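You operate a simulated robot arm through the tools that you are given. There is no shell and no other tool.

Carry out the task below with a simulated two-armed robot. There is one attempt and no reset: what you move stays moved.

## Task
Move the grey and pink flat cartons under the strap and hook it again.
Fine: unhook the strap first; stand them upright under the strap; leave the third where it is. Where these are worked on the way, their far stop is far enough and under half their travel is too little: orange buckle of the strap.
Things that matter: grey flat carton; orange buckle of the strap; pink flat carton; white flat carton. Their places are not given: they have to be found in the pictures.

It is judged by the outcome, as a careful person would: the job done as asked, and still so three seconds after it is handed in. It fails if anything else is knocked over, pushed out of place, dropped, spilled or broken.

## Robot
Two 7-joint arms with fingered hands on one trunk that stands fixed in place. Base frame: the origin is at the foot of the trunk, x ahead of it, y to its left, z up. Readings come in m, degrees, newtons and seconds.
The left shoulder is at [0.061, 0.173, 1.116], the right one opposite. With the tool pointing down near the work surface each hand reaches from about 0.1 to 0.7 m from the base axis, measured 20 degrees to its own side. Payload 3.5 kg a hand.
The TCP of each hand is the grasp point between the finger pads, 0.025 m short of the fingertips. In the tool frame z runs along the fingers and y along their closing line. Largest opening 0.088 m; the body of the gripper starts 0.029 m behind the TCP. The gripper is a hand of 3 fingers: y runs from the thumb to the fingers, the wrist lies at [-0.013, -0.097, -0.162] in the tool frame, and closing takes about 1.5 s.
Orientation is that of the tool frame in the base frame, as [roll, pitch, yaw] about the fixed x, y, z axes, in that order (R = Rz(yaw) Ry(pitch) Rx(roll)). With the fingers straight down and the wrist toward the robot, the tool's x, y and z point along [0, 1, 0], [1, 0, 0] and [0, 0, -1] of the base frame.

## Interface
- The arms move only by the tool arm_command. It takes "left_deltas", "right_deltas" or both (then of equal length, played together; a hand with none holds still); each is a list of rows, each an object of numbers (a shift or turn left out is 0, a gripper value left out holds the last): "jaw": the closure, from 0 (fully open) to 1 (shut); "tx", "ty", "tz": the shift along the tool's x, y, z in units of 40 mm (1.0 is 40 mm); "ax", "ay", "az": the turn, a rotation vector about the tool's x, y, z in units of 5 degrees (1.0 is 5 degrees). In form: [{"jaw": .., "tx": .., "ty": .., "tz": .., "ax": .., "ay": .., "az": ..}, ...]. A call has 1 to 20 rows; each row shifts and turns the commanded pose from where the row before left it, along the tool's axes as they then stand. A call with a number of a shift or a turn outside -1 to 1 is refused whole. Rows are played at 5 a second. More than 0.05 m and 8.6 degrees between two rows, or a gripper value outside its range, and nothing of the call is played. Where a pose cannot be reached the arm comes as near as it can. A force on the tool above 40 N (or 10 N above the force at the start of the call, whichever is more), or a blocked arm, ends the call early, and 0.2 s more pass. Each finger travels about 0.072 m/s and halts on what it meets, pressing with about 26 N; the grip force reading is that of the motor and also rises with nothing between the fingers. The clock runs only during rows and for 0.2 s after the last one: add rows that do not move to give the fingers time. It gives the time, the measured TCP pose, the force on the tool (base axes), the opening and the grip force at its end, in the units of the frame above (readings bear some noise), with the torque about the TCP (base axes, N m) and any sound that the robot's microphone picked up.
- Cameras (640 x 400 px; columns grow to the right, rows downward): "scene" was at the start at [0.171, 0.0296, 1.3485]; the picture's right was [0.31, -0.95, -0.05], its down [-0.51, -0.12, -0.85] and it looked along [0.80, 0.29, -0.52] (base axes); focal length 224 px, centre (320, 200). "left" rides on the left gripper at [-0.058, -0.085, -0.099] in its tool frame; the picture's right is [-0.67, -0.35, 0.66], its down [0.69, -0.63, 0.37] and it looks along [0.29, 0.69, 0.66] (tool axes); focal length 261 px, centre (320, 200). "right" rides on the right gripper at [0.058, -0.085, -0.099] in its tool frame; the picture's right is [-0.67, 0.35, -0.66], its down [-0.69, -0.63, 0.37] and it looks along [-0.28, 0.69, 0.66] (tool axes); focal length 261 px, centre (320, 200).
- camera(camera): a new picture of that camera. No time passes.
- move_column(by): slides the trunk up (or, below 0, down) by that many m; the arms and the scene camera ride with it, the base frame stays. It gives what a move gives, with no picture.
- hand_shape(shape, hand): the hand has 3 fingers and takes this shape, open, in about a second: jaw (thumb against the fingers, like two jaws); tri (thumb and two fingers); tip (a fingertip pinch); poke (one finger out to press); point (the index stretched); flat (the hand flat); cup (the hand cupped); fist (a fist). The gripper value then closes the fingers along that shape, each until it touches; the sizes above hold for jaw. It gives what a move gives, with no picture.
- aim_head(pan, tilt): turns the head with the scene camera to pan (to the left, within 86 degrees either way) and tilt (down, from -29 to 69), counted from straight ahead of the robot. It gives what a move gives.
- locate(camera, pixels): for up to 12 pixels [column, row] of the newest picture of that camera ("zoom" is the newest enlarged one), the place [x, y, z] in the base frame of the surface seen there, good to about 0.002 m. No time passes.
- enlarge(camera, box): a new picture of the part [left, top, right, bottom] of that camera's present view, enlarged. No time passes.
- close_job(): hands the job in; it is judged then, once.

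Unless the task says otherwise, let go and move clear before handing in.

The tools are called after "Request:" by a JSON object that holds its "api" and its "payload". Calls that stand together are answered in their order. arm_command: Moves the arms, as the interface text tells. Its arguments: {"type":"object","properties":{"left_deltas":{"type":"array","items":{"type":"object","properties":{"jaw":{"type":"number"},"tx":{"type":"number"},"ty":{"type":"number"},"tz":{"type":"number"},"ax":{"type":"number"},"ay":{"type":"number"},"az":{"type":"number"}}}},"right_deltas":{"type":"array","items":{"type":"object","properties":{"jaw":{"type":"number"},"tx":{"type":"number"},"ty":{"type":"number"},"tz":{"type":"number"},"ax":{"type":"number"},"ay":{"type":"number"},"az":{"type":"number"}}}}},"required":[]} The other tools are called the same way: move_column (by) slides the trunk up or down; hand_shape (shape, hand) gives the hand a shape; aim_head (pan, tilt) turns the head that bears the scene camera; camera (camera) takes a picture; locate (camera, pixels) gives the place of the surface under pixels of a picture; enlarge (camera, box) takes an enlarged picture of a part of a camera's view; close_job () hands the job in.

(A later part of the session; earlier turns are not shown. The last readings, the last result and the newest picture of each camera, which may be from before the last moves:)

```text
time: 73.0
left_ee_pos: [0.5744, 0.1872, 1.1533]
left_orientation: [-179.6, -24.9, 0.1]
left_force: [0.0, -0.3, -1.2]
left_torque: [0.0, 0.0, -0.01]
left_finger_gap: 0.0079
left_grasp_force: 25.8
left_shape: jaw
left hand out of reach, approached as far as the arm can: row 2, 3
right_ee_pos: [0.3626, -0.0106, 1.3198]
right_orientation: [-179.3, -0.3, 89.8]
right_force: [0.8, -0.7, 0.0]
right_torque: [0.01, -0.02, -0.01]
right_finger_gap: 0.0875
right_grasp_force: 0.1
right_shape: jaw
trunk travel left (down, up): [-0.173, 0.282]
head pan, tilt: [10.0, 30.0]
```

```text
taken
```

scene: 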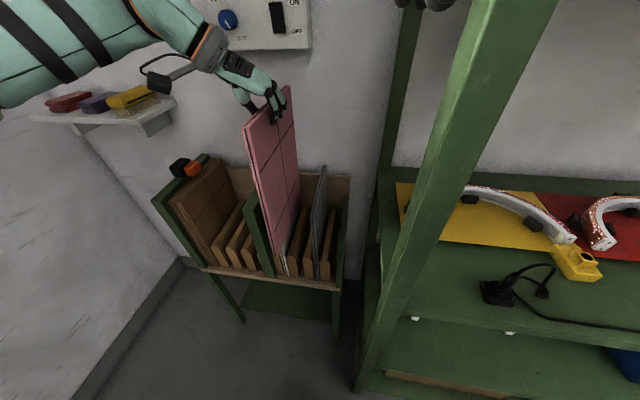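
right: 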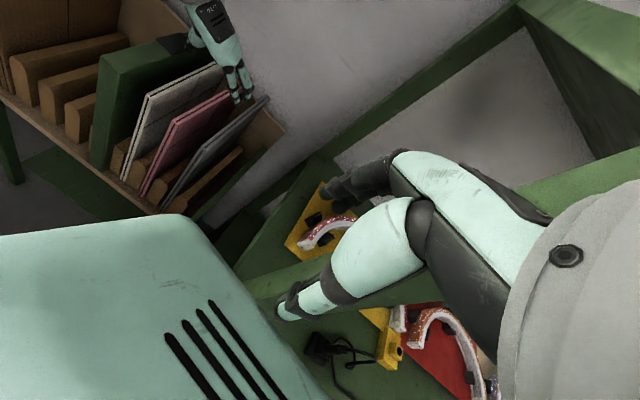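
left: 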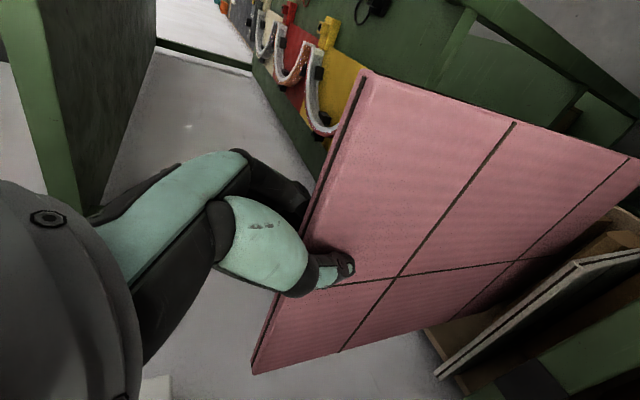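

The reach is limited here, but the carton is level (θ≈25°) with its bottom near z≈0.83, between white and grey. I'll draw it straight back out of the open front.

Request:
{"api": "arm_command", "payload": {"left_deltas": [{"tx": -0.6, "tz": -0.28}, {"tx": -0.77, "tz": -0.36}, {"tx": -0.77, "tz": -0.36}, {"tx": -0.77, "tz": -0.36}, {"tx": -0.77, "tz": -0.36}, {}]}}

Request:
{"api": "camera", "payload": {"camera": "scene"}}

```text
time: 74.4
left_ee_pos: [0.4125, 0.1884, 1.1543]
left_orientation: [-179.5, -24.7, -0.1]
left_force: [-0.3, -0.1, -1.1]
left_torque: [-0.01, 0.0, 0.01]
left_finger_gap: 0.0078
left_grasp_force: 26.2
left_shape: jaw
right_ee_pos: [0.3638, -0.011, 1.3186]
right_orientation: [-179.3, -0.5, 89.8]
right_force: [0.2, 1.2, 0.3]
right_torque: [0.03, 0.03, 0.01]
right_finger_gap: 0.0878
right_grasp_force: 0.0
right_shape: jaw
trunk travel left (down, up): [-0.173, 0.282]
head pan, tilt: [10.0, 30.0]
```

```text
taken
```

scene: 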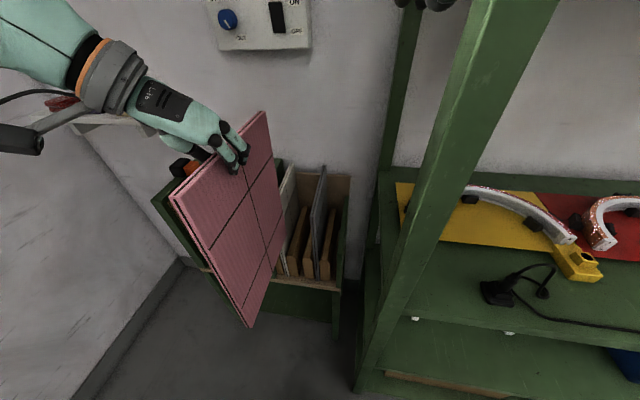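

Pink is out in front. Draw back a bit more and shift left to y≈0.389.

Request:
{"api": "arm_command", "payload": {"left_deltas": [{"tx": -0.6, "tz": -0.28}, {"ty": -0.72}, {"ty": -0.72}, {"ty": -0.72}, {"ty": -0.72}, {"ty": -0.72}, {"ty": -0.72}, {"ty": -0.7}, {}]}}

Request:
{"api": "camera", "payload": {"camera": "scene"}}

```text
time: 76.4
left_ee_pos: [0.3838, 0.3893, 1.1555]
left_orientation: [-179.4, -24.8, -0.1]
left_force: [-0.4, 0.1, -1.2]
left_torque: [0.02, 0.02, 0.0]
left_finger_gap: 0.0079
left_grasp_force: 25.8
left_shape: jaw
right_ee_pos: [0.363, -0.011, 1.32]
right_orientation: [-179.3, -0.4, 89.8]
right_force: [0.1, 1.3, 0.3]
right_torque: [0.02, -0.01, 0.01]
right_finger_gap: 0.0878
right_grasp_force: 0.0
right_shape: jaw
trunk travel left (down, up): [-0.173, 0.282]
head pan, tilt: [10.0, 30.0]
```

```text
taken
```

scene: 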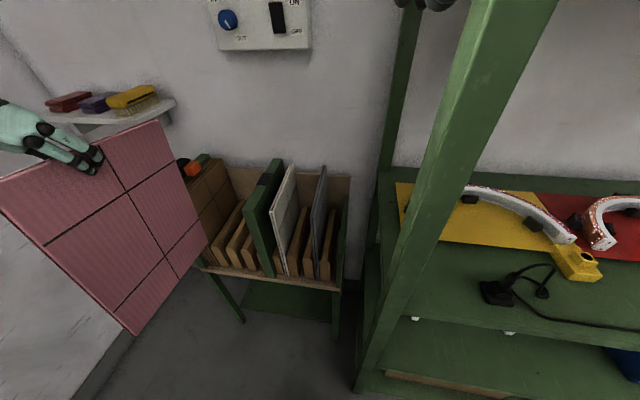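

Lower the trunk to bring the carton bottom to just above ridge height, in the open space in front of the rack.

Request:
{"api": "move_column", "payload": {"by": -0.12}}

Request:
{"api": "aim_head", "payload": {"pan": 35, "tilt": 30}}

Request:
{"api": "camera", "payload": {"camera": "scene"}}

```text
time: 77.9
left_ee_pos: [0.3841, 0.3888, 1.0371]
left_orientation: [-179.4, -25.0, -0.2]
left_force: [0.0, -0.4, -1.3]
left_torque: [-0.03, 0.01, 0.03]
left_finger_gap: 0.0082
left_grasp_force: 25.8
left_shape: jaw
right_ee_pos: [0.3619, -0.0114, 1.2008]
right_orientation: [-179.4, -0.4, 89.8]
right_force: [1.1, -0.1, 0.0]
right_torque: [0.03, 0.01, 0.03]
right_finger_gap: 0.0876
right_grasp_force: 0.1
right_shape: jaw
trunk travel left (down, up): [-0.053, 0.402]
head pan, tilt: [10.0, 30.0]
```

```text
time: 78.8
left_ee_pos: [0.3844, 0.3885, 1.0361]
left_orientation: [-179.5, -24.9, -0.1]
left_force: [0.2, -0.3, -1.7]
left_torque: [0.0, 0.0, -0.03]
left_finger_gap: 0.0081
left_grasp_force: 25.5
left_shape: jaw
right_ee_pos: [0.3639, -0.0095, 1.2003]
right_orientation: [-179.4, -0.5, 89.7]
right_force: [0.1, -0.2, 0.1]
right_torque: [0.03, -0.01, 0.0]
right_finger_gap: 0.0877
right_grasp_force: 0.0
right_shape: jaw
trunk travel left (down, up): [-0.053, 0.402]
head pan, tilt: [35.0, 30.0]
```

```text
taken
```

scene: 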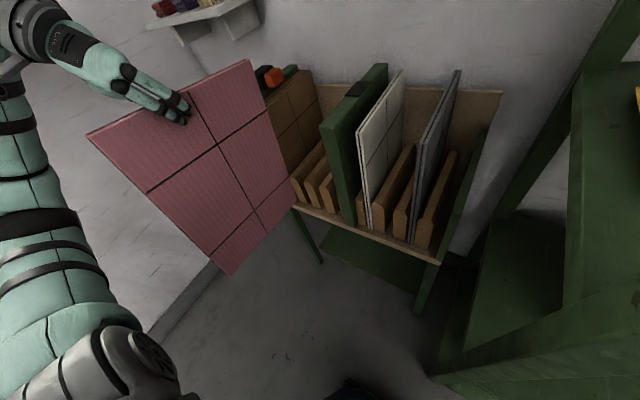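

Measure the held carton's corners for height and alignment.

Request:
{"api": "locate", "payload": {"camera": "scene", "pixels": [[92, 136], [249, 64], [288, 198], [228, 270], [180, 200], [230, 150]]}}

Request:
{"api": "enlarge", "payload": {"camera": "scene", "box": [200, 40, 360, 290]}}

```text
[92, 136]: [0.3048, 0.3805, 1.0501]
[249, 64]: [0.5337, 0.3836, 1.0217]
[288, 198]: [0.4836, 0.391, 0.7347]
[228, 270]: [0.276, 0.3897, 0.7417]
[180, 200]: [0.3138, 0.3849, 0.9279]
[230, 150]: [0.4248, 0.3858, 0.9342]
```

```text
1.60 times, centred on (280, 165) of scene
```

zoom: 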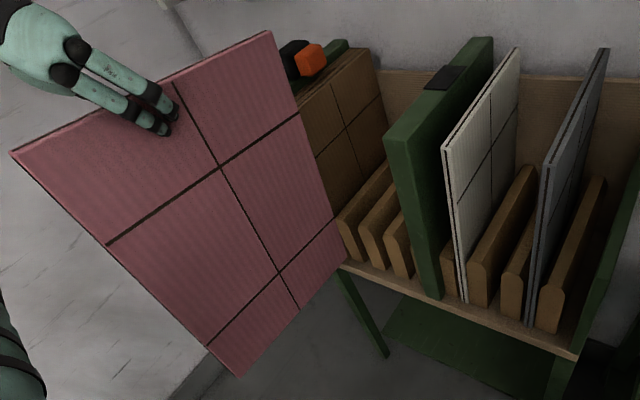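

The carton is nose-down by ~7° at the back and leans ~1.5°. I'll correct both with small turns, raise slightly, and re-measure.

Request:
{"api": "arm_command", "payload": {"left_deltas": [{"ay": 0.7, "ax": -0.13, "az": -0.06}, {"ay": 0.7, "ax": -0.13, "az": -0.06}, {"tx": 0.2, "tz": -0.32}, {}]}}

Request:
{"api": "enlarge", "payload": {"camera": "scene", "box": [60, 20, 380, 290]}}

```text
time: 79.8
left_ee_pos: [0.3846, 0.3892, 1.0511]
left_orientation: [178.8, -31.8, 0.6]
left_force: [0.0, -0.3, -1.4]
left_torque: [-0.02, 0.04, 0.0]
left_finger_gap: 0.0081
left_grasp_force: 26.1
left_shape: jaw
right_ee_pos: [0.364, -0.011, 1.1995]
right_orientation: [-179.3, -0.4, 89.8]
right_force: [-0.8, -0.2, 0.5]
right_torque: [-0.03, 0.01, -0.04]
right_finger_gap: 0.0874
right_grasp_force: 0.0
right_shape: jaw
trunk travel left (down, up): [-0.053, 0.402]
head pan, tilt: [35.0, 30.0]
```

```text
1.48 times, centred on (220, 155) of scene
```

zoom: 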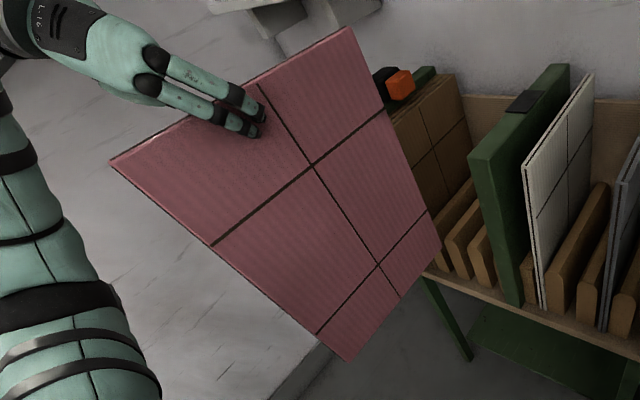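

Request:
{"api": "locate", "payload": {"camera": "zoom", "pixels": [[118, 163], [345, 34], [435, 245], [345, 355], [215, 245], [380, 110], [320, 330], [425, 215]]}}

```text
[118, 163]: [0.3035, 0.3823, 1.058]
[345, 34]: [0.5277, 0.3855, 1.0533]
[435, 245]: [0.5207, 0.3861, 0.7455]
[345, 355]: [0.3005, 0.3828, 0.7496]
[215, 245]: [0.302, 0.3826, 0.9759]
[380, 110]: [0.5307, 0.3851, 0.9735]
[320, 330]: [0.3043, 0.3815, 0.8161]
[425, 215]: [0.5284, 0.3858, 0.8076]
```

The carton is now upright at right-face y≈0.384 (centre ≈0.390, matching the slot at 0.389) with its bottom above the ridges. Move it forward over the slot.

Request:
{"api": "arm_command", "payload": {"left_deltas": [{"tx": 0.6, "tz": 0.37}, {"tx": 0.72, "tz": 0.448}, {"tx": 0.72, "tz": 0.448}, {"tx": 0.72, "tz": 0.448}, {"tx": 0.72, "tz": 0.448}, {"tx": 0.6, "tz": 0.37}, {}]}}

Request:
{"api": "camera", "payload": {"camera": "scene"}}

```text
time: 81.4
left_ee_pos: [0.5773, 0.3897, 1.0506]
left_orientation: [178.9, -31.8, 0.7]
left_force: [-0.3, -0.4, -2.0]
left_torque: [-0.02, 0.05, -0.02]
left_finger_gap: 0.008
left_grasp_force: 25.9
left_shape: jaw
right_ee_pos: [0.3629, -0.0105, 1.1997]
right_orientation: [-179.3, -0.4, 89.8]
right_force: [0.0, -0.3, 0.2]
right_torque: [-0.02, 0.02, 0.02]
right_finger_gap: 0.0878
right_grasp_force: 0.1
right_shape: jaw
trunk travel left (down, up): [-0.053, 0.402]
head pan, tilt: [35.0, 30.0]
```

```text
taken
```

scene: 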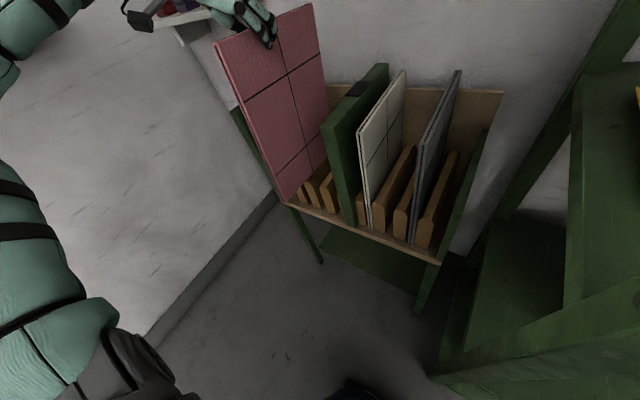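

No contact. Continue the last 7.5 cm forward.

Request:
{"api": "arm_command", "payload": {"left_deltas": [{"tx": 0.53, "tz": 0.33}, {"tx": 0.53, "tz": 0.33}, {"tx": 0.53, "tz": 0.33}, {}]}}

Request:
{"api": "aim_head", "payload": {"pan": 30, "tilt": 25}}

Request:
{"api": "enlarge", "payload": {"camera": "scene", "box": [200, 40, 440, 260]}}

```text
time: 82.4
left_ee_pos: [0.6502, 0.3893, 1.0518]
left_orientation: [178.9, -31.7, 0.7]
left_force: [-0.9, -0.6, -1.3]
left_torque: [-0.02, 0.08, -0.01]
left_finger_gap: 0.0082
left_grasp_force: 25.9
left_shape: jaw
right_ee_pos: [0.363, -0.0109, 1.1987]
right_orientation: [-179.3, -0.4, 89.8]
right_force: [-0.1, -0.7, 0.9]
right_torque: [0.01, -0.02, 0.0]
right_finger_gap: 0.0876
right_grasp_force: 0.1
right_shape: jaw
trunk travel left (down, up): [-0.053, 0.402]
head pan, tilt: [35.0, 30.0]
```

```text
time: 83.0
left_ee_pos: [0.6512, 0.3887, 1.0518]
left_orientation: [178.9, -31.9, 0.6]
left_force: [0.2, -0.3, -1.3]
left_torque: [0.0, 0.02, -0.04]
left_finger_gap: 0.0081
left_grasp_force: 26.0
left_shape: jaw
right_ee_pos: [0.3635, -0.01, 1.1998]
right_orientation: [-179.3, -0.4, 89.8]
right_force: [0.5, -0.4, -0.4]
right_torque: [0.0, 0.01, 0.0]
right_finger_gap: 0.0877
right_grasp_force: 0.0
right_shape: jaw
trunk travel left (down, up): [-0.053, 0.402]
head pan, tilt: [30.0, 25.0]
```

```text
1.82 times, centred on (320, 150) of scene
```

zoom: 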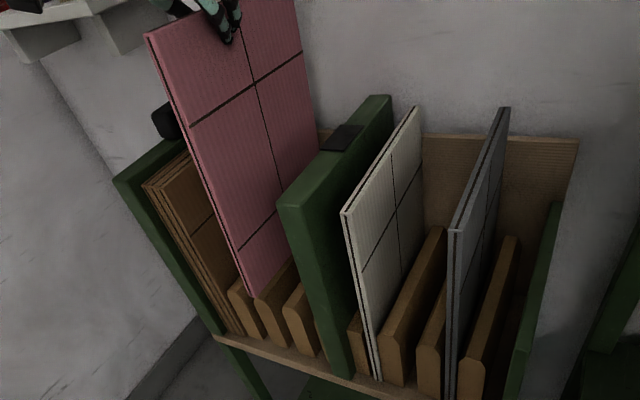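

Request:
{"api": "locate", "payload": {"camera": "zoom", "pixels": [[244, 280], [248, 292], [225, 225], [160, 45], [298, 50], [315, 165], [235, 295], [275, 290], [300, 310], [260, 295]]}}

Request:
{"api": "enlarge", "payload": {"camera": "scene", "box": [270, 140, 350, 250]}}

```text
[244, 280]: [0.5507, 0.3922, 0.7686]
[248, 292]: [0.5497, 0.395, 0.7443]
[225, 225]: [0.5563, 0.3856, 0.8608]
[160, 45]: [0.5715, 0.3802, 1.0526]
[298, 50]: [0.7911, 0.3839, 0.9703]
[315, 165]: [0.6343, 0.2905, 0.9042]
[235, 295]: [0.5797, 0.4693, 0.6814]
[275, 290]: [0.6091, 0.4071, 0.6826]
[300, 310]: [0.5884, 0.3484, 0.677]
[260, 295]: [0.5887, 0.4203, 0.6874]
```

```text
3.64 times, centred on (310, 195) of scene
```

zoom: 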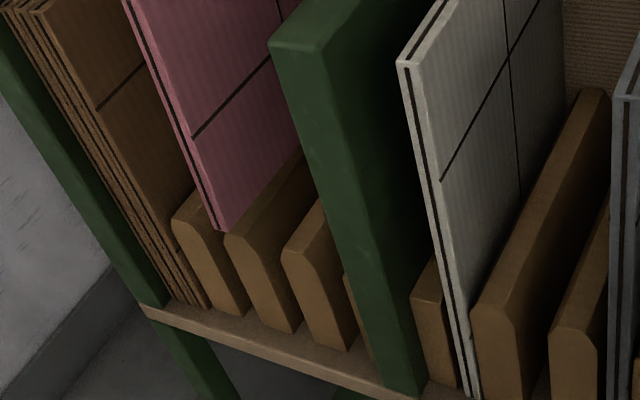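

Request:
{"api": "locate", "payload": {"camera": "zoom", "pixels": [[180, 30], [205, 120], [225, 200], [285, 40], [280, 130], [250, 180], [215, 215], [205, 190], [150, 30]]}}

```text
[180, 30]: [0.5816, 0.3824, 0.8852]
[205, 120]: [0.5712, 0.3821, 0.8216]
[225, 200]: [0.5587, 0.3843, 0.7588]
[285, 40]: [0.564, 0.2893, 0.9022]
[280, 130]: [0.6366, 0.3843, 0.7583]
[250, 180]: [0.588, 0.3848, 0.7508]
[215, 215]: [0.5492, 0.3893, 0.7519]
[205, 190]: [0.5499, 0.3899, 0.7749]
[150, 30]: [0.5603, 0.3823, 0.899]
```

Right face y≈0.3835 and front edge pitched 4.3° (bottom toward the robot). Correct the pitch, nudge 2 mm right, then start lowering.

Request:
{"api": "arm_command", "payload": {"left_deltas": [{"ay": 0.45, "ty": 0.03}, {"ay": 0.4, "ty": 0.03}, {}, {}]}}

Request:
{"api": "enlarge", "payload": {"camera": "scene", "box": [230, 40, 390, 250]}}

Request:
{"api": "locate", "payload": {"camera": "zoom", "pixels": [[230, 130], [255, 190], [275, 250], [300, 150], [320, 230], [278, 263], [265, 235]]}}

```text
time: 84.0
left_ee_pos: [0.6507, 0.3872, 1.05]
left_orientation: [178.9, -36.1, 0.8]
left_force: [0.1, 0.7, -1.2]
left_torque: [-0.01, 0.04, -0.03]
left_finger_gap: 0.0077
left_grasp_force: 26.1
left_shape: jaw
right_ee_pos: [0.3637, -0.0102, 1.1999]
right_orientation: [-179.3, -0.4, 89.8]
right_force: [1.3, -0.2, -0.4]
right_torque: [-0.01, -0.01, 0.0]
right_finger_gap: 0.0878
right_grasp_force: 0.1
right_shape: jaw
trunk travel left (down, up): [-0.053, 0.402]
head pan, tilt: [30.0, 25.0]
```

```text
1.90 times, centred on (310, 145) of scene
```

zoom: 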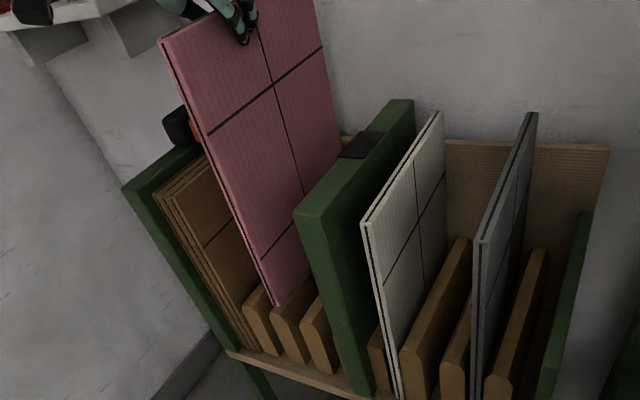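

```text
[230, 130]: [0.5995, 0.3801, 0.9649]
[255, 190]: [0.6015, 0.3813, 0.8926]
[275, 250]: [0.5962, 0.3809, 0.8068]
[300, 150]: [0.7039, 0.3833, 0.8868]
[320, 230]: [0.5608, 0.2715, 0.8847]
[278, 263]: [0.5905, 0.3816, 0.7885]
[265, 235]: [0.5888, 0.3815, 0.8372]
```

Aligned (right face y 0.381 front → 0.385 back; slot 0.3755–0.402). Lower in stages.

Request:
{"api": "arm_command", "payload": {"left_deltas": [{"tx": -0.3, "tz": 0.404}, {"tx": -0.3, "tz": 0.404}, {"tx": -0.3, "tz": 0.404}, {}]}}

Request:
{"api": "enlarge", "payload": {"camera": "scene", "box": [230, 40, 390, 250]}}

```text
time: 85.0
left_ee_pos: [0.6509, 0.3869, 0.9904]
left_orientation: [178.9, -36.0, 0.8]
left_force: [-0.2, -0.3, -0.5]
left_torque: [0.01, 0.08, 0.05]
left_finger_gap: 0.0079
left_grasp_force: 26.3
left_shape: jaw
right_ee_pos: [0.3632, -0.0116, 1.1995]
right_orientation: [-179.3, -0.4, 89.8]
right_force: [-0.7, 0.2, -0.1]
right_torque: [-0.01, -0.02, -0.01]
right_finger_gap: 0.0877
right_grasp_force: 0.0
right_shape: jaw
trunk travel left (down, up): [-0.053, 0.402]
head pan, tilt: [30.0, 25.0]
```

```text
1.90 times, centred on (310, 145) of scene
```

zoom: 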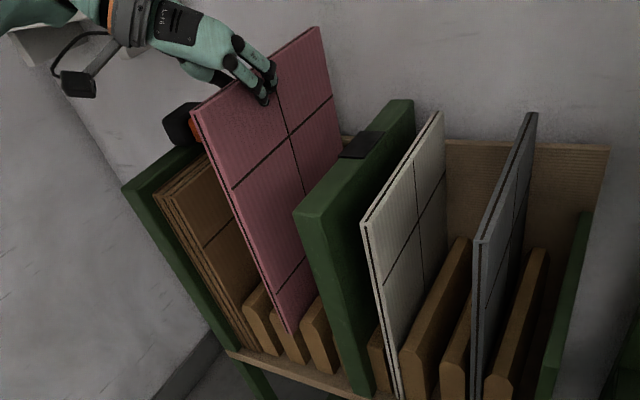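

Request:
{"api": "enlarge", "payload": {"camera": "scene", "box": [280, 170, 350, 240]}}

Request:
{"api": "camera", "payload": {"camera": "left"}}

```text
5.71 times, centred on (315, 205) of scene
```

zoom: 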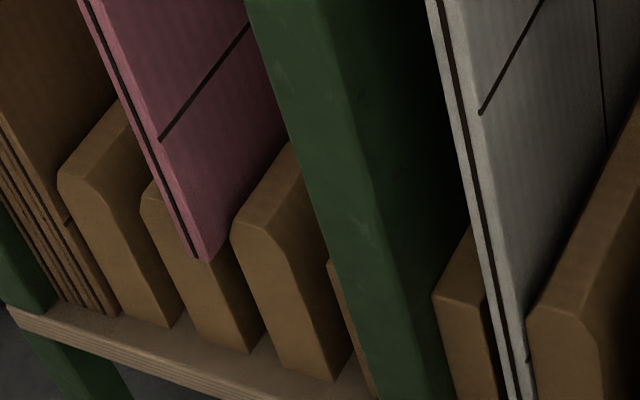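

```text
taken
```

left: 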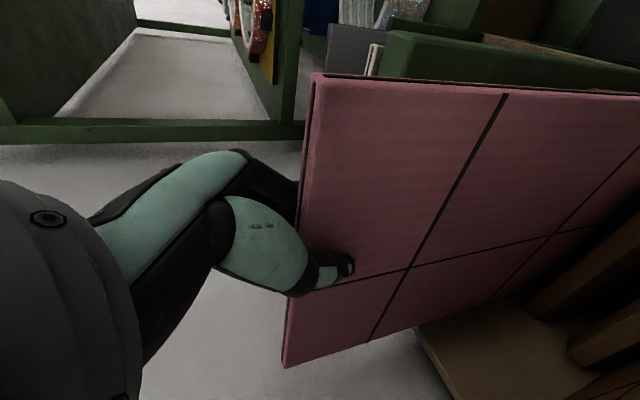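

Request:
{"api": "locate", "payload": {"camera": "zoom", "pixels": [[190, 230], [205, 255], [225, 200], [180, 140], [150, 110], [165, 200], [160, 240], [240, 235], [260, 245], [255, 290], [245, 340], [200, 290]]}}

```text
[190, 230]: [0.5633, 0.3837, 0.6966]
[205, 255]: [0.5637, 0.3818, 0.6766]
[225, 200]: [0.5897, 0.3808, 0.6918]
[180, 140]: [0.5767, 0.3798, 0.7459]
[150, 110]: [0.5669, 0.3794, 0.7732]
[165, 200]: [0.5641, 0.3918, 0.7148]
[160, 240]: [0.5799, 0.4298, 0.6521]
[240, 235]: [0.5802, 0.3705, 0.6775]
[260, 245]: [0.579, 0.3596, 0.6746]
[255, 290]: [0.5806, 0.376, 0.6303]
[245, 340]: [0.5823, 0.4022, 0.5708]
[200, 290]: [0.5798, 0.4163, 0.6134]
```

The carton bottom (y 0.381–0.393) lies inside the slot (0.376–0.402). Continue down.

Request:
{"api": "arm_command", "payload": {"left_deltas": [{"tx": -0.294, "tz": 0.404, "ty": -0.02}, {"tx": -0.294, "tz": 0.404, "ty": -0.02}, {"tx": -0.294, "tz": 0.404}, {"tx": -0.294, "tz": 0.404}, {}]}}

Request:
{"api": "enlarge", "payload": {"camera": "scene", "box": [240, 80, 380, 250]}}

```text
time: 86.2
left_ee_pos: [0.6508, 0.3869, 0.911]
left_orientation: [178.9, -36.1, 0.7]
left_force: [0.2, -0.5, -1.6]
left_torque: [0.0, 0.04, -0.01]
left_finger_gap: 0.0082
left_grasp_force: 26.6
left_shape: jaw
right_ee_pos: [0.3628, -0.0112, 1.1988]
right_orientation: [-179.3, -0.4, 89.9]
right_force: [0.5, -0.1, -0.5]
right_torque: [0.01, 0.03, 0.02]
right_finger_gap: 0.0879
right_grasp_force: 0.0
right_shape: jaw
trunk travel left (down, up): [-0.053, 0.402]
head pan, tilt: [30.0, 25.0]
```

```text
2.35 times, centred on (310, 165) of scene
```

zoom: 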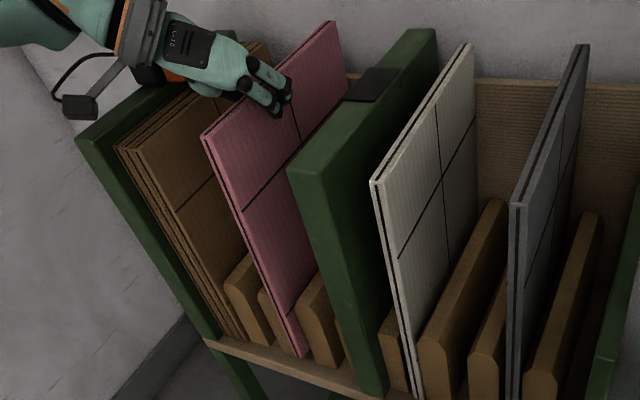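

Sliding in with no resistance. Lower the last ~3 cm slowly until it rests.

Request:
{"api": "arm_command", "payload": {"left_deltas": [{"tx": -0.147, "tz": 0.202}, {"tx": -0.147, "tz": 0.202}, {"tx": -0.12, "tz": 0.16}, {}]}}

Request:
{"api": "enlarge", "payload": {"camera": "scene", "box": [240, 80, 380, 250]}}

Request:
{"api": "locate", "payload": {"camera": "zoom", "pixels": [[215, 155], [330, 40], [300, 352], [240, 200], [320, 120], [265, 265]]}}

```text
time: 87.2
left_ee_pos: [0.6504, 0.3857, 0.881]
left_orientation: [178.9, -36.0, 0.7]
left_force: [-0.3, -0.7, -0.2]
left_torque: [0.01, 0.03, -0.01]
left_finger_gap: 0.0078
left_grasp_force: 26.3
left_shape: jaw
right_ee_pos: [0.3625, -0.0115, 1.199]
right_orientation: [-179.4, -0.4, 89.8]
right_force: [-0.1, 0.4, -0.1]
right_torque: [0.0, 0.0, -0.01]
right_finger_gap: 0.0875
right_grasp_force: 0.0
right_shape: jaw
trunk travel left (down, up): [-0.053, 0.402]
head pan, tilt: [30.0, 25.0]
```

```text
2.35 times, centred on (310, 165) of scene
```

zoom: 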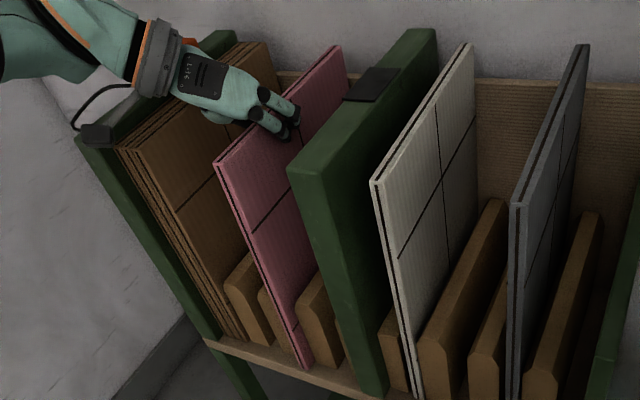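

```text
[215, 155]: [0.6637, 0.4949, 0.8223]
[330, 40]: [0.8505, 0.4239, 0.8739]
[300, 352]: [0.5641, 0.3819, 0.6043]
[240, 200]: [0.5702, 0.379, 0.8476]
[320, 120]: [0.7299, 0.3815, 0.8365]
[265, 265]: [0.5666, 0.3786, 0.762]
```

Request:
{"api": "locate", "payload": {"camera": "zoom", "pixels": [[222, 165], [228, 172], [338, 50], [270, 115], [305, 360], [380, 178], [520, 205]]}}

```text
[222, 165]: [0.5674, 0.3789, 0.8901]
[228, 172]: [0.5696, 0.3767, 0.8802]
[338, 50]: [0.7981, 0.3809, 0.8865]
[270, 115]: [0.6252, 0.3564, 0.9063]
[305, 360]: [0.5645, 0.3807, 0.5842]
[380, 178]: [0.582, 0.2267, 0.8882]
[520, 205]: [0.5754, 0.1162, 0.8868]
```

Pink's top is at 0.887–0.890 (same as others), so it's resting. Nudge it ~8 mm in and 2 mm down, then open the fingers partially.

Request:
{"api": "arm_command", "payload": {"left_deltas": [{"tx": 0.16, "tz": 0.12}, {"tx": -0.03, "tz": 0.04}, {}, {"jaw": 0.45}, {}, {}, {}]}}

Request:
{"api": "enlarge", "payload": {"camera": "scene", "box": [240, 80, 380, 250]}}

Request:
{"api": "locate", "payload": {"camera": "zoom", "pixels": [[222, 165], [338, 50], [305, 360], [240, 200], [320, 100], [265, 265]]}}

```text
time: 88.8
left_ee_pos: [0.6594, 0.3857, 0.8813]
left_orientation: [178.9, -36.1, 0.7]
left_force: [1.5, -0.2, 0.0]
left_torque: [0.01, 0.0, 0.02]
left_finger_gap: 0.048
left_grasp_force: 0.1
left_shape: jaw
right_ee_pos: [0.3635, -0.0105, 1.199]
right_orientation: [-179.3, -0.4, 89.8]
right_force: [0.1, 0.0, 0.7]
right_torque: [-0.01, -0.02, 0.01]
right_finger_gap: 0.0876
right_grasp_force: 0.1
right_shape: jaw
trunk travel left (down, up): [-0.053, 0.402]
head pan, tilt: [30.0, 25.0]
```

```text
2.35 times, centred on (310, 165) of scene
```

zoom: 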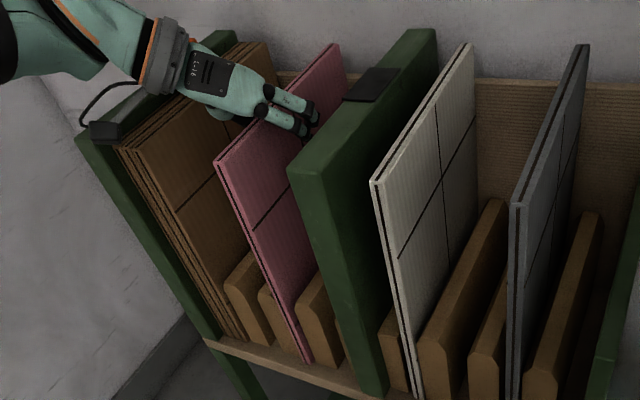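

```text
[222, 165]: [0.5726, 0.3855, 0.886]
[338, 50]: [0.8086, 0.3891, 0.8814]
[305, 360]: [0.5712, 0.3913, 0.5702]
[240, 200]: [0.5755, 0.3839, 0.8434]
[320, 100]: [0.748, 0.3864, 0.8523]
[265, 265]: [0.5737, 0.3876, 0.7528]
```

Pink stands in its slot. Withdraw, then test (empty-handed, at safe height) whether I can reach the next slot at y≈0.4445 with a steep hand.

Request:
{"api": "arm_command", "payload": {"left_deltas": [{"tz": -0.5}, {"tz": -0.6}, {"tz": -0.7}, {"tz": -0.7}, {"ay": -0.75}, {"ay": -0.75}, {"ay": -0.7}, {"ty": -0.5}, {"ty": -0.5}, {"ty": -0.47}, {}]}}

Request:
{"api": "enlarge", "payload": {"camera": "scene", "box": [200, 40, 440, 260]}}

```text
time: 91.2
left_ee_pos: [0.6, 0.4465, 0.9606]
left_orientation: [179.0, -25.1, 0.6]
left_force: [0.4, -0.3, 0.1]
left_torque: [-0.02, -0.01, -0.03]
left_finger_gap: 0.0481
left_grasp_force: 0.0
left_shape: jaw
right_ee_pos: [0.3622, -0.0113, 1.2]
right_orientation: [-179.3, -0.3, 89.7]
right_force: [0.5, -0.6, 0.0]
right_torque: [-0.01, 0.01, 0.03]
right_finger_gap: 0.0874
right_grasp_force: 0.1
right_shape: jaw
trunk travel left (down, up): [-0.053, 0.402]
head pan, tilt: [30.0, 25.0]
```

```text
1.82 times, centred on (320, 150) of scene
```

zoom: 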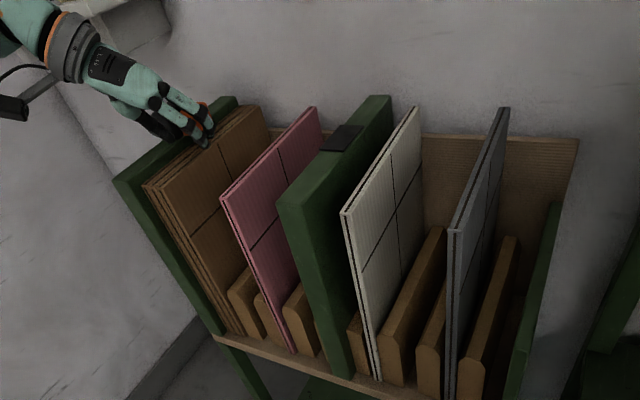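

Over the slot region at x=0.60 fine. Test forward to x≈0.665.

Request:
{"api": "arm_command", "payload": {"left_deltas": [{"tx": 0.49, "tz": 0.227}, {"tx": 0.49, "tz": 0.227}, {"tx": 0.49, "tz": 0.227}, {}]}}

Request:
{"api": "enlarge", "payload": {"camera": "scene", "box": [210, 60, 350, 170]}}

```text
time: 92.2
left_ee_pos: [0.6432, 0.4458, 0.9615]
left_orientation: [179.0, -25.1, 0.6]
left_force: [-0.2, 0.5, 0.3]
left_torque: [0.02, -0.03, 0.02]
left_finger_gap: 0.0481
left_grasp_force: 0.0
left_shape: jaw
left hand out of reach, approached as far as the arm can: row 3
right_ee_pos: [0.3642, -0.0116, 1.1996]
right_orientation: [-179.3, -0.5, 89.8]
right_force: [0.1, 0.8, 0.2]
right_torque: [0.04, -0.02, -0.04]
right_finger_gap: 0.0879
right_grasp_force: 0.0
right_shape: jaw
trunk travel left (down, up): [-0.053, 0.402]
head pan, tilt: [30.0, 25.0]
```

```text
3.64 times, centred on (280, 115) of scene
```

zoom: 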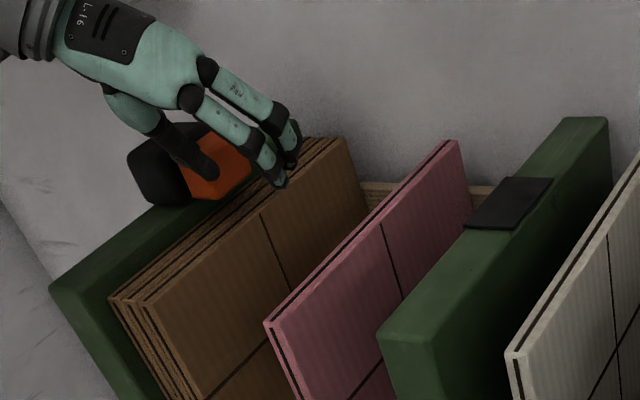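

Reach ends at x≈0.643 there. I'll test lowering to grasp height (z≈0.885) in this empty gap between pink and brown to be sure placement is reachable.

Request:
{"api": "arm_command", "payload": {"left_deltas": [{"tx": -0.2, "tz": -0.09}, {"tx": -0.2, "tz": 0.425}, {"tx": -0.2, "tz": 0.425}, {"tx": -0.2, "tz": 0.425}, {"tx": -0.2, "tz": 0.425}, {}]}}

Request:
{"api": "enlarge", "payload": {"camera": "scene", "box": [190, 60, 350, 190]}}

Request:
{"api": "camera", "payload": {"camera": "left"}}

```text
time: 93.6
left_ee_pos: [0.634, 0.4449, 0.8844]
left_orientation: [179.0, -25.1, 0.5]
left_force: [-0.3, -0.4, -0.7]
left_torque: [-0.02, 0.01, 0.01]
left_finger_gap: 0.0479
left_grasp_force: 0.1
left_shape: jaw
right_ee_pos: [0.3627, -0.0116, 1.2003]
right_orientation: [-179.3, -0.4, 89.8]
right_force: [-0.6, -0.2, 0.4]
right_torque: [0.0, -0.01, -0.03]
right_finger_gap: 0.0879
right_grasp_force: 0.0
right_shape: jaw
trunk travel left (down, up): [-0.053, 0.402]
head pan, tilt: [30.0, 25.0]
```

```text
3.08 times, centred on (270, 125) of scene
```

zoom: 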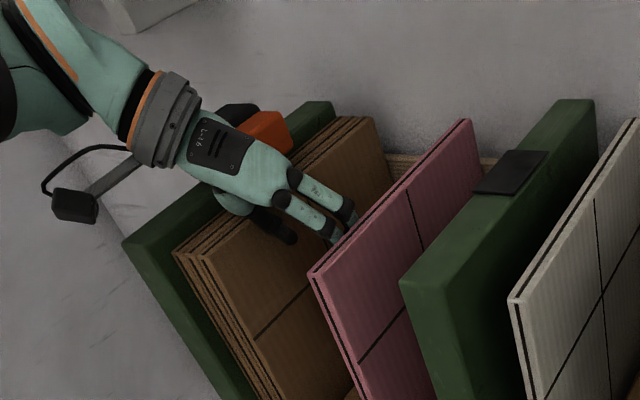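

```text
taken
```

left: 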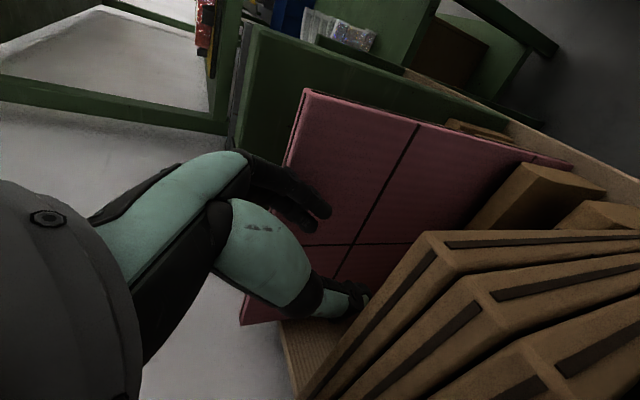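

The slot is reachable at (0.634, 0.445, 0.884) with no contact. Now go up and across to the grey carton.

Request:
{"api": "arm_command", "payload": {"left_deltas": [{"tx": 0.28, "tz": -0.604}, {"tx": 0.28, "tz": -0.604}, {"tx": 0.28, "tz": -0.604}, {"ty": 0.82}, {"ty": 0.82}, {"ty": 0.82}, {"ty": 0.82}, {"ty": 0.82}, {"ty": 0.82}, {"ty": 0.82}, {"ty": 0.82}, {"ty": 0.82}, {"ty": 0.82}, {}]}}

Request:
{"api": "aim_head", "payload": {"pan": 15, "tilt": 25}}

Request:
{"api": "camera", "payload": {"camera": "scene"}}

```text
time: 96.6
left_ee_pos: [0.6186, 0.131, 0.9616]
left_orientation: [179.0, -25.0, 0.5]
left_force: [0.5, -0.1, -0.1]
left_torque: [0.03, -0.02, -0.03]
left_finger_gap: 0.048
left_grasp_force: 0.1
left_shape: jaw
left hand out of reach, approached as far as the arm can: row 13
right_ee_pos: [0.3632, -0.011, 1.2004]
right_orientation: [-179.3, -0.5, 89.9]
right_force: [0.0, 0.5, 0.2]
right_torque: [0.03, 0.03, 0.02]
right_finger_gap: 0.0874
right_grasp_force: 0.0
right_shape: jaw
trunk travel left (down, up): [-0.053, 0.402]
head pan, tilt: [30.0, 25.0]
```

```text
time: 97.4
left_ee_pos: [0.6196, 0.1312, 0.9605]
left_orientation: [179.0, -25.1, 0.4]
left_force: [-0.7, -0.1, 0.6]
left_torque: [0.01, 0.01, 0.01]
left_finger_gap: 0.048
left_grasp_force: 0.1
left_shape: jaw
right_ee_pos: [0.3631, -0.0109, 1.2004]
right_orientation: [-179.3, -0.4, 89.8]
right_force: [0.2, -0.4, 0.1]
right_torque: [0.03, -0.02, -0.01]
right_finger_gap: 0.0878
right_grasp_force: 0.1
right_shape: jaw
trunk travel left (down, up): [-0.053, 0.402]
head pan, tilt: [15.0, 25.0]
```

```text
taken
```

scene: 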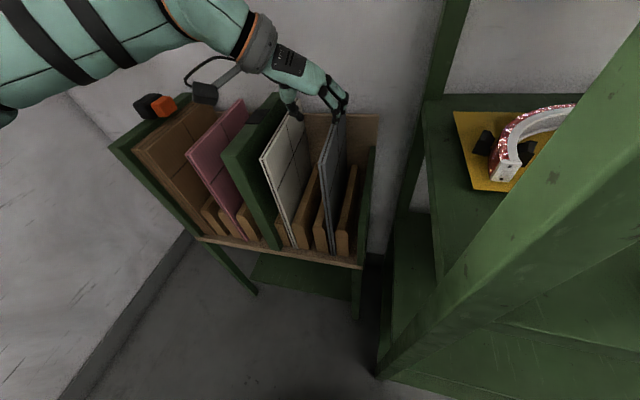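

Near the reach limit at y=0.131; try a slightly larger tilt (35°) to get to y≈0.117, x≈0.64.

Request:
{"api": "arm_command", "payload": {"left_deltas": [{"ay": 1}, {"ay": 1}, {"ty": 0.18, "tx": 0.2, "tz": 0.14}, {"ty": 0.18, "tx": 0.2, "tz": 0.14}, {}]}}

```text
time: 98.6
left_ee_pos: [0.6376, 0.1157, 0.9617]
left_orientation: [178.9, -35.1, 0.7]
left_force: [0.2, 0.8, -0.1]
left_torque: [0.01, -0.03, 0.0]
left_finger_gap: 0.0483
left_grasp_force: 0.1
left_shape: jaw
right_ee_pos: [0.3612, -0.0108, 1.1999]
right_orientation: [-179.3, -0.4, 89.8]
right_force: [0.3, 0.0, -0.1]
right_torque: [0.01, -0.01, -0.02]
right_finger_gap: 0.0876
right_grasp_force: 0.0
right_shape: jaw
trunk travel left (down, up): [-0.053, 0.402]
head pan, tilt: [15.0, 25.0]
```

θ=35° reaches. Measure grey's top edge again before descending.

Request:
{"api": "enlarge", "payload": {"camera": "scene", "box": [260, 60, 400, 200]}}

Request:
{"api": "locate", "payload": {"camera": "zoom", "pixels": [[320, 262], [335, 262], [328, 285], [345, 300], [360, 200], [375, 200], [400, 215], [360, 350]]}}

Request:
{"api": "camera", "payload": {"camera": "left"}}

```text
2.86 times, centred on (330, 130) of scene
```

zoom: 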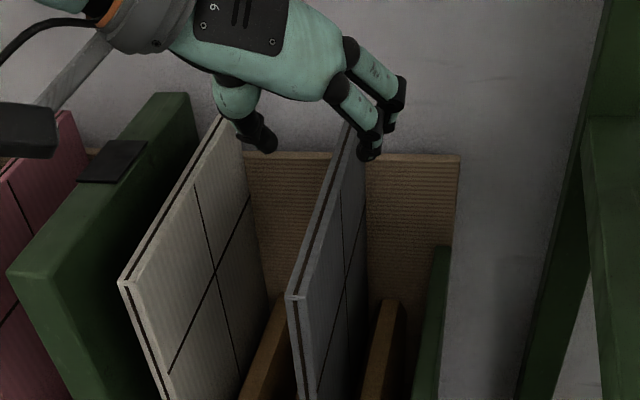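

```text
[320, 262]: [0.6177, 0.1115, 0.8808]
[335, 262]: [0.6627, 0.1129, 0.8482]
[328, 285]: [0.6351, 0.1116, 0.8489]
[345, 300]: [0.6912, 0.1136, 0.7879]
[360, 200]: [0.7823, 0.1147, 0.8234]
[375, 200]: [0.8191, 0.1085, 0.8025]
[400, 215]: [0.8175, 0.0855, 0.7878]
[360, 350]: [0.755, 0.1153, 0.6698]
```

```text
taken
```

left: 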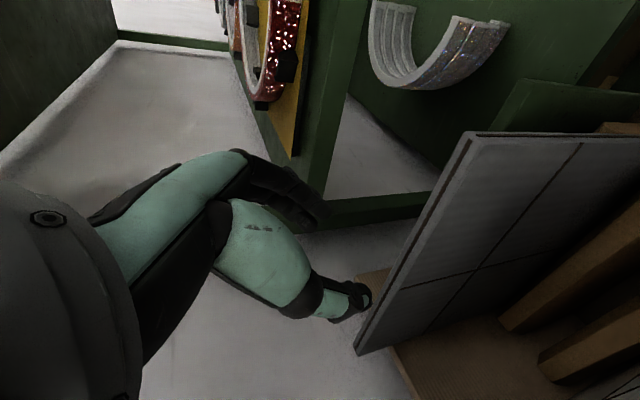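

Grey's centre is y≈0.1175 at x 0.62–0.64. Descend to z≈0.884 and stop before closing.

Request:
{"api": "arm_command", "payload": {"left_deltas": [{"tx": -0.224, "tz": 0.32, "ty": -0.04}, {"tx": -0.224, "tz": 0.32}, {"tx": -0.224, "tz": 0.32}, {"tx": -0.224, "tz": 0.32}, {"tx": -0.224, "tz": 0.32}, {}]}}

Request:
{"api": "enlarge", "payload": {"camera": "scene", "box": [260, 60, 400, 200]}}

```text
time: 100.0
left_ee_pos: [0.6383, 0.1158, 0.8842]
left_orientation: [178.9, -35.0, 0.7]
left_force: [0.5, 1.2, -0.2]
left_torque: [-0.01, -0.01, 0.0]
left_finger_gap: 0.0482
left_grasp_force: 0.1
left_shape: jaw
right_ee_pos: [0.3635, -0.0111, 1.2]
right_orientation: [-179.3, -0.3, 89.8]
right_force: [-0.3, -0.2, 0.1]
right_torque: [-0.01, 0.01, 0.0]
right_finger_gap: 0.0877
right_grasp_force: 0.1
right_shape: jaw
trunk travel left (down, up): [-0.053, 0.402]
head pan, tilt: [15.0, 25.0]
```

```text
2.86 times, centred on (330, 130) of scene
```

zoom: 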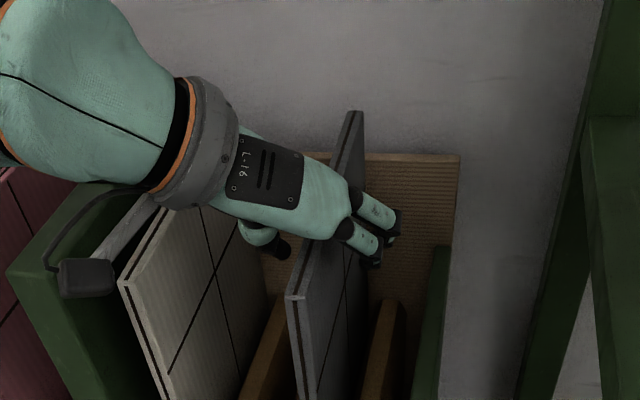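

Straddling grey cleanly. Close the grip.

Request:
{"api": "arm_command", "payload": {"left_deltas": [{"jaw": 1}, {}, {}, {}, {}, {}, {}]}}

Request:
{"api": "arm_command", "payload": {"left_deltas": [{"tx": 0.144, "tz": -0.2}, {"tx": 0.144, "tz": -0.2}, {}]}}

Request:
{"api": "camera", "payload": {"camera": "scene"}}

```text
time: 101.6
left_ee_pos: [0.6368, 0.1166, 0.8835]
left_orientation: [178.9, -35.1, 0.8]
left_force: [1.3, 1.1, -0.2]
left_torque: [-0.01, 0.0, -0.01]
left_finger_gap: 0.0082
left_grasp_force: 25.6
left_shape: jaw
right_ee_pos: [0.3638, -0.0101, 1.2]
right_orientation: [-179.2, -0.4, 89.8]
right_force: [-0.1, -0.3, -1.2]
right_torque: [0.0, -0.02, -0.03]
right_finger_gap: 0.0878
right_grasp_force: 0.1
right_shape: jaw
trunk travel left (down, up): [-0.053, 0.402]
head pan, tilt: [15.0, 25.0]
```

```text
time: 102.4
left_ee_pos: [0.6396, 0.1163, 0.904]
left_orientation: [178.9, -34.9, 0.7]
left_force: [0.2, 0.5, -2.0]
left_torque: [-0.02, 0.05, -0.02]
left_finger_gap: 0.0084
left_grasp_force: 26.1
left_shape: jaw
right_ee_pos: [0.363, -0.0105, 1.1995]
right_orientation: [-179.3, -0.4, 89.9]
right_force: [-0.7, -0.3, -1.2]
right_torque: [-0.02, 0.0, -0.01]
right_finger_gap: 0.0877
right_grasp_force: 0.0
right_shape: jaw
trunk travel left (down, up): [-0.053, 0.402]
head pan, tilt: [15.0, 25.0]
```

```text
taken
```

scene: 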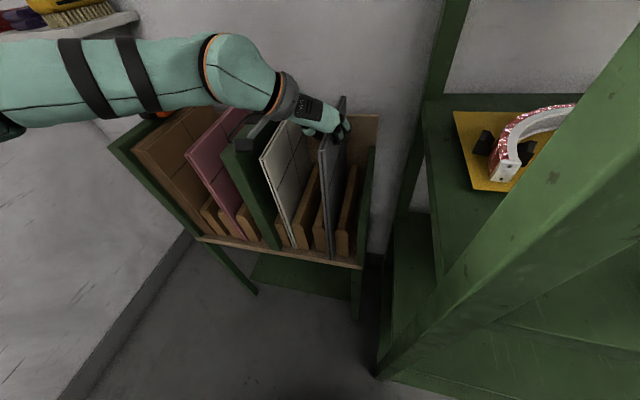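

Held. Continue lifting with the arm in small steps.

Request:
{"api": "arm_command", "payload": {"left_deltas": [{"tx": 0.28, "tz": -0.41}, {"tx": 0.28, "tz": -0.41}, {"tx": 0.28, "tz": -0.41}, {}]}}

Request:
{"api": "arm_command", "payload": {"left_deltas": [{"tx": 0.27, "tz": -0.42}, {"tx": 0.27, "tz": -0.42}, {"tx": 0.27, "tz": -0.42}, {"tx": 0.2, "tz": -0.32}, {}]}}

Request:
{"api": "camera", "payload": {"camera": "scene"}}

```text
time: 103.4
left_ee_pos: [0.638, 0.1175, 0.9638]
left_orientation: [179.0, -35.1, 0.7]
left_force: [-0.2, 0.8, -1.5]
left_torque: [-0.01, 0.05, -0.01]
left_finger_gap: 0.0081
left_grasp_force: 26.4
left_shape: jaw
right_ee_pos: [0.3642, -0.0119, 1.2]
right_orientation: [-179.4, -0.4, 89.8]
right_force: [-0.6, -1.0, -0.7]
right_torque: [0.01, -0.03, 0.02]
right_finger_gap: 0.0878
right_grasp_force: 0.0
right_shape: jaw
trunk travel left (down, up): [-0.053, 0.402]
head pan, tilt: [15.0, 25.0]
```

```text
time: 104.6
left_ee_pos: [0.6364, 0.1269, 1.0321]
left_orientation: [178.8, -35.0, 0.8]
left_force: [-0.4, 0.0, -1.1]
left_torque: [0.0, 0.04, -0.01]
left_finger_gap: 0.0083
left_grasp_force: 25.7
left_shape: jaw
left hand out of reach, approached as far as the arm can: row 3, 4
right_ee_pos: [0.3638, -0.0107, 1.1993]
right_orientation: [-179.3, -0.4, 89.8]
right_force: [0.1, -1.0, -0.6]
right_torque: [-0.01, 0.05, 0.01]
right_finger_gap: 0.0877
right_grasp_force: 0.1
right_shape: jaw
trunk travel left (down, up): [-0.053, 0.402]
head pan, tilt: [15.0, 25.0]
```

```text
taken
```

scene: 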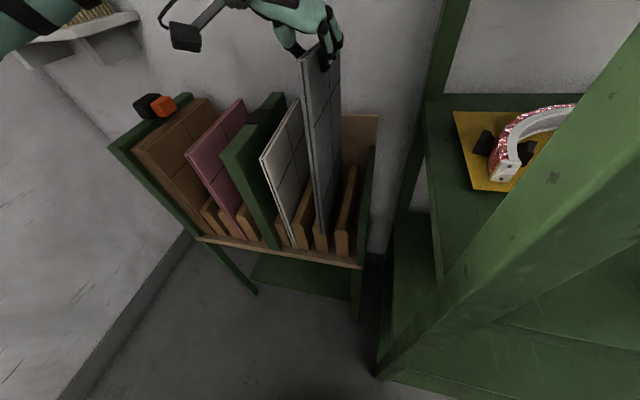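

Bottom is about at ridge-top height; y drifted to 0.127. Pull back, recentring y as reach frees up.

Request:
{"api": "arm_command", "payload": {"left_deltas": [{"tx": -0.3, "tz": -0.21, "ty": 0.1}, {"tx": -0.4, "tz": -0.28, "ty": 0.1}, {"tx": -0.55, "tz": -0.39}, {"tx": -0.65, "tz": -0.46}, {"tx": -0.65, "tz": -0.46}, {"tx": -0.65, "tz": -0.46}, {"tx": -0.65, "tz": -0.46}, {"tx": -0.65, "tz": -0.46}, {"tx": -0.4, "tz": -0.28}, {}]}}

Request:
{"api": "camera", "payload": {"camera": "scene"}}

```text
time: 106.8
left_ee_pos: [0.3946, 0.1178, 1.0317]
left_orientation: [178.8, -35.0, 0.7]
left_force: [-0.4, -0.5, -1.9]
left_torque: [-0.01, 0.05, 0.01]
left_finger_gap: 0.0084
left_grasp_force: 26.3
left_shape: jaw
right_ee_pos: [0.3625, -0.0109, 1.199]
right_orientation: [-179.3, -0.5, 89.7]
right_force: [1.0, 0.4, 0.3]
right_torque: [-0.01, 0.05, -0.04]
right_finger_gap: 0.0876
right_grasp_force: 0.1
right_shape: jaw
trunk travel left (down, up): [-0.053, 0.402]
head pan, tilt: [15.0, 25.0]
```

```text
taken
```

scene: 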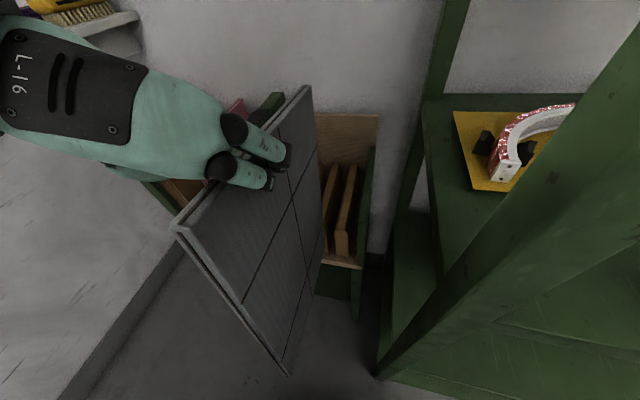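

Grey is out in front. Check its corners before moving left.

Request:
{"api": "locate", "payload": {"camera": "scene", "pixels": [[305, 92], [190, 230], [285, 360], [315, 270], [250, 270], [300, 180]]}}

```text
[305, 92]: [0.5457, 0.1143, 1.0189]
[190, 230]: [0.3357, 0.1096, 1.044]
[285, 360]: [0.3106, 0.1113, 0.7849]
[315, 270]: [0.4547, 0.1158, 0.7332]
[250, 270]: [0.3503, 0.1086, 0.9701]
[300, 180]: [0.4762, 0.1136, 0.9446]
```

The grey carton droops 6.8° at the back. Pull back 3 cm, level it, then shift left in front of the rack.

Request:
{"api": "arm_command", "payload": {"left_deltas": [{"tx": -0.6, "tz": -0.42}, {"ay": 0.7}, {"ay": 0.66}, {"ty": -0.6}, {"ty": -0.75}, {"ty": -0.75}, {"ty": -0.75}, {"ty": -0.75}, {"ty": -0.75}, {"ty": -0.75}, {"ty": -0.75}, {"ty": -0.75}, {"ty": -0.75}, {"ty": -0.5}, {"ty": -0.3}, {}]}}

Request:
{"api": "aim_head", "payload": {"pan": 40, "tilt": 30}}

Request:
{"api": "camera", "payload": {"camera": "scene"}}

```text
time: 110.2
left_ee_pos: [0.3663, 0.4432, 1.0282]
left_orientation: [178.7, -41.8, 0.8]
left_force: [0.1, 0.9, -0.4]
left_torque: [0.03, 0.01, 0.01]
left_finger_gap: 0.0081
left_grasp_force: 25.9
left_shape: jaw
right_ee_pos: [0.3629, -0.0104, 1.1998]
right_orientation: [-179.3, -0.4, 89.8]
right_force: [0.5, -0.9, -0.2]
right_torque: [-0.01, -0.01, 0.02]
right_finger_gap: 0.0876
right_grasp_force: 0.0
right_shape: jaw
trunk travel left (down, up): [-0.053, 0.402]
head pan, tilt: [15.0, 25.0]
```

```text
time: 111.1
left_ee_pos: [0.3661, 0.4442, 1.0273]
left_orientation: [178.9, -41.9, 0.7]
left_force: [-0.3, 0.0, -1.2]
left_torque: [-0.02, 0.06, 0.0]
left_finger_gap: 0.0083
left_grasp_force: 25.8
left_shape: jaw
right_ee_pos: [0.3624, -0.0099, 1.1998]
right_orientation: [-179.3, -0.4, 89.8]
right_force: [-0.8, 0.5, -0.4]
right_torque: [-0.02, 0.01, -0.01]
right_finger_gap: 0.0879
right_grasp_force: 0.0
right_shape: jaw
trunk travel left (down, up): [-0.053, 0.402]
head pan, tilt: [40.0, 30.0]
```

```text
taken
```

scene: 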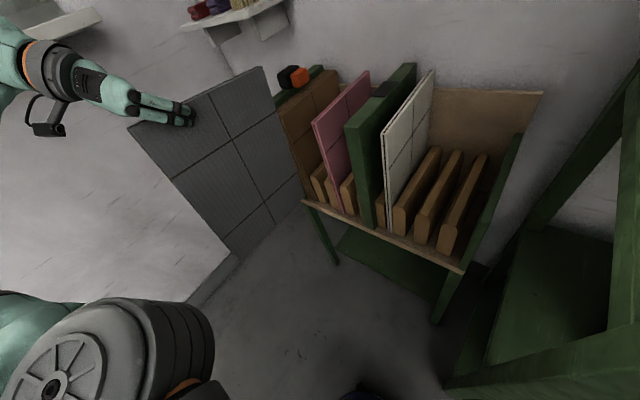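

Request:
{"api": "locate", "payload": {"camera": "scene", "pixels": [[135, 132], [261, 71], [297, 178], [240, 250], [180, 178], [278, 115], [225, 230], [293, 168]]}}

Request:
{"api": "enlarge", "payload": {"camera": "scene", "box": [110, 40, 360, 270]}}

```text
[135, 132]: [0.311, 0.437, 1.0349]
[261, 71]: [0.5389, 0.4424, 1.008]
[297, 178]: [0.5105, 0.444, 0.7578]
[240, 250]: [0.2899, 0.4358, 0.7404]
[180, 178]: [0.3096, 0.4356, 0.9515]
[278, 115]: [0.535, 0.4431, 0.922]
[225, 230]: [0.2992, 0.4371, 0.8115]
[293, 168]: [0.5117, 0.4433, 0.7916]
```

```text
1.74 times, centred on (235, 155) of scene
```

zoom: 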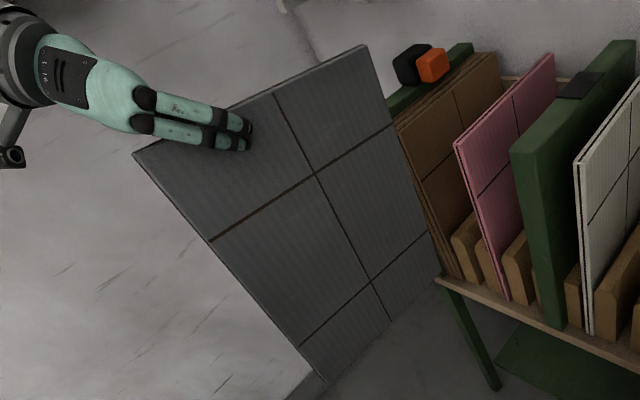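

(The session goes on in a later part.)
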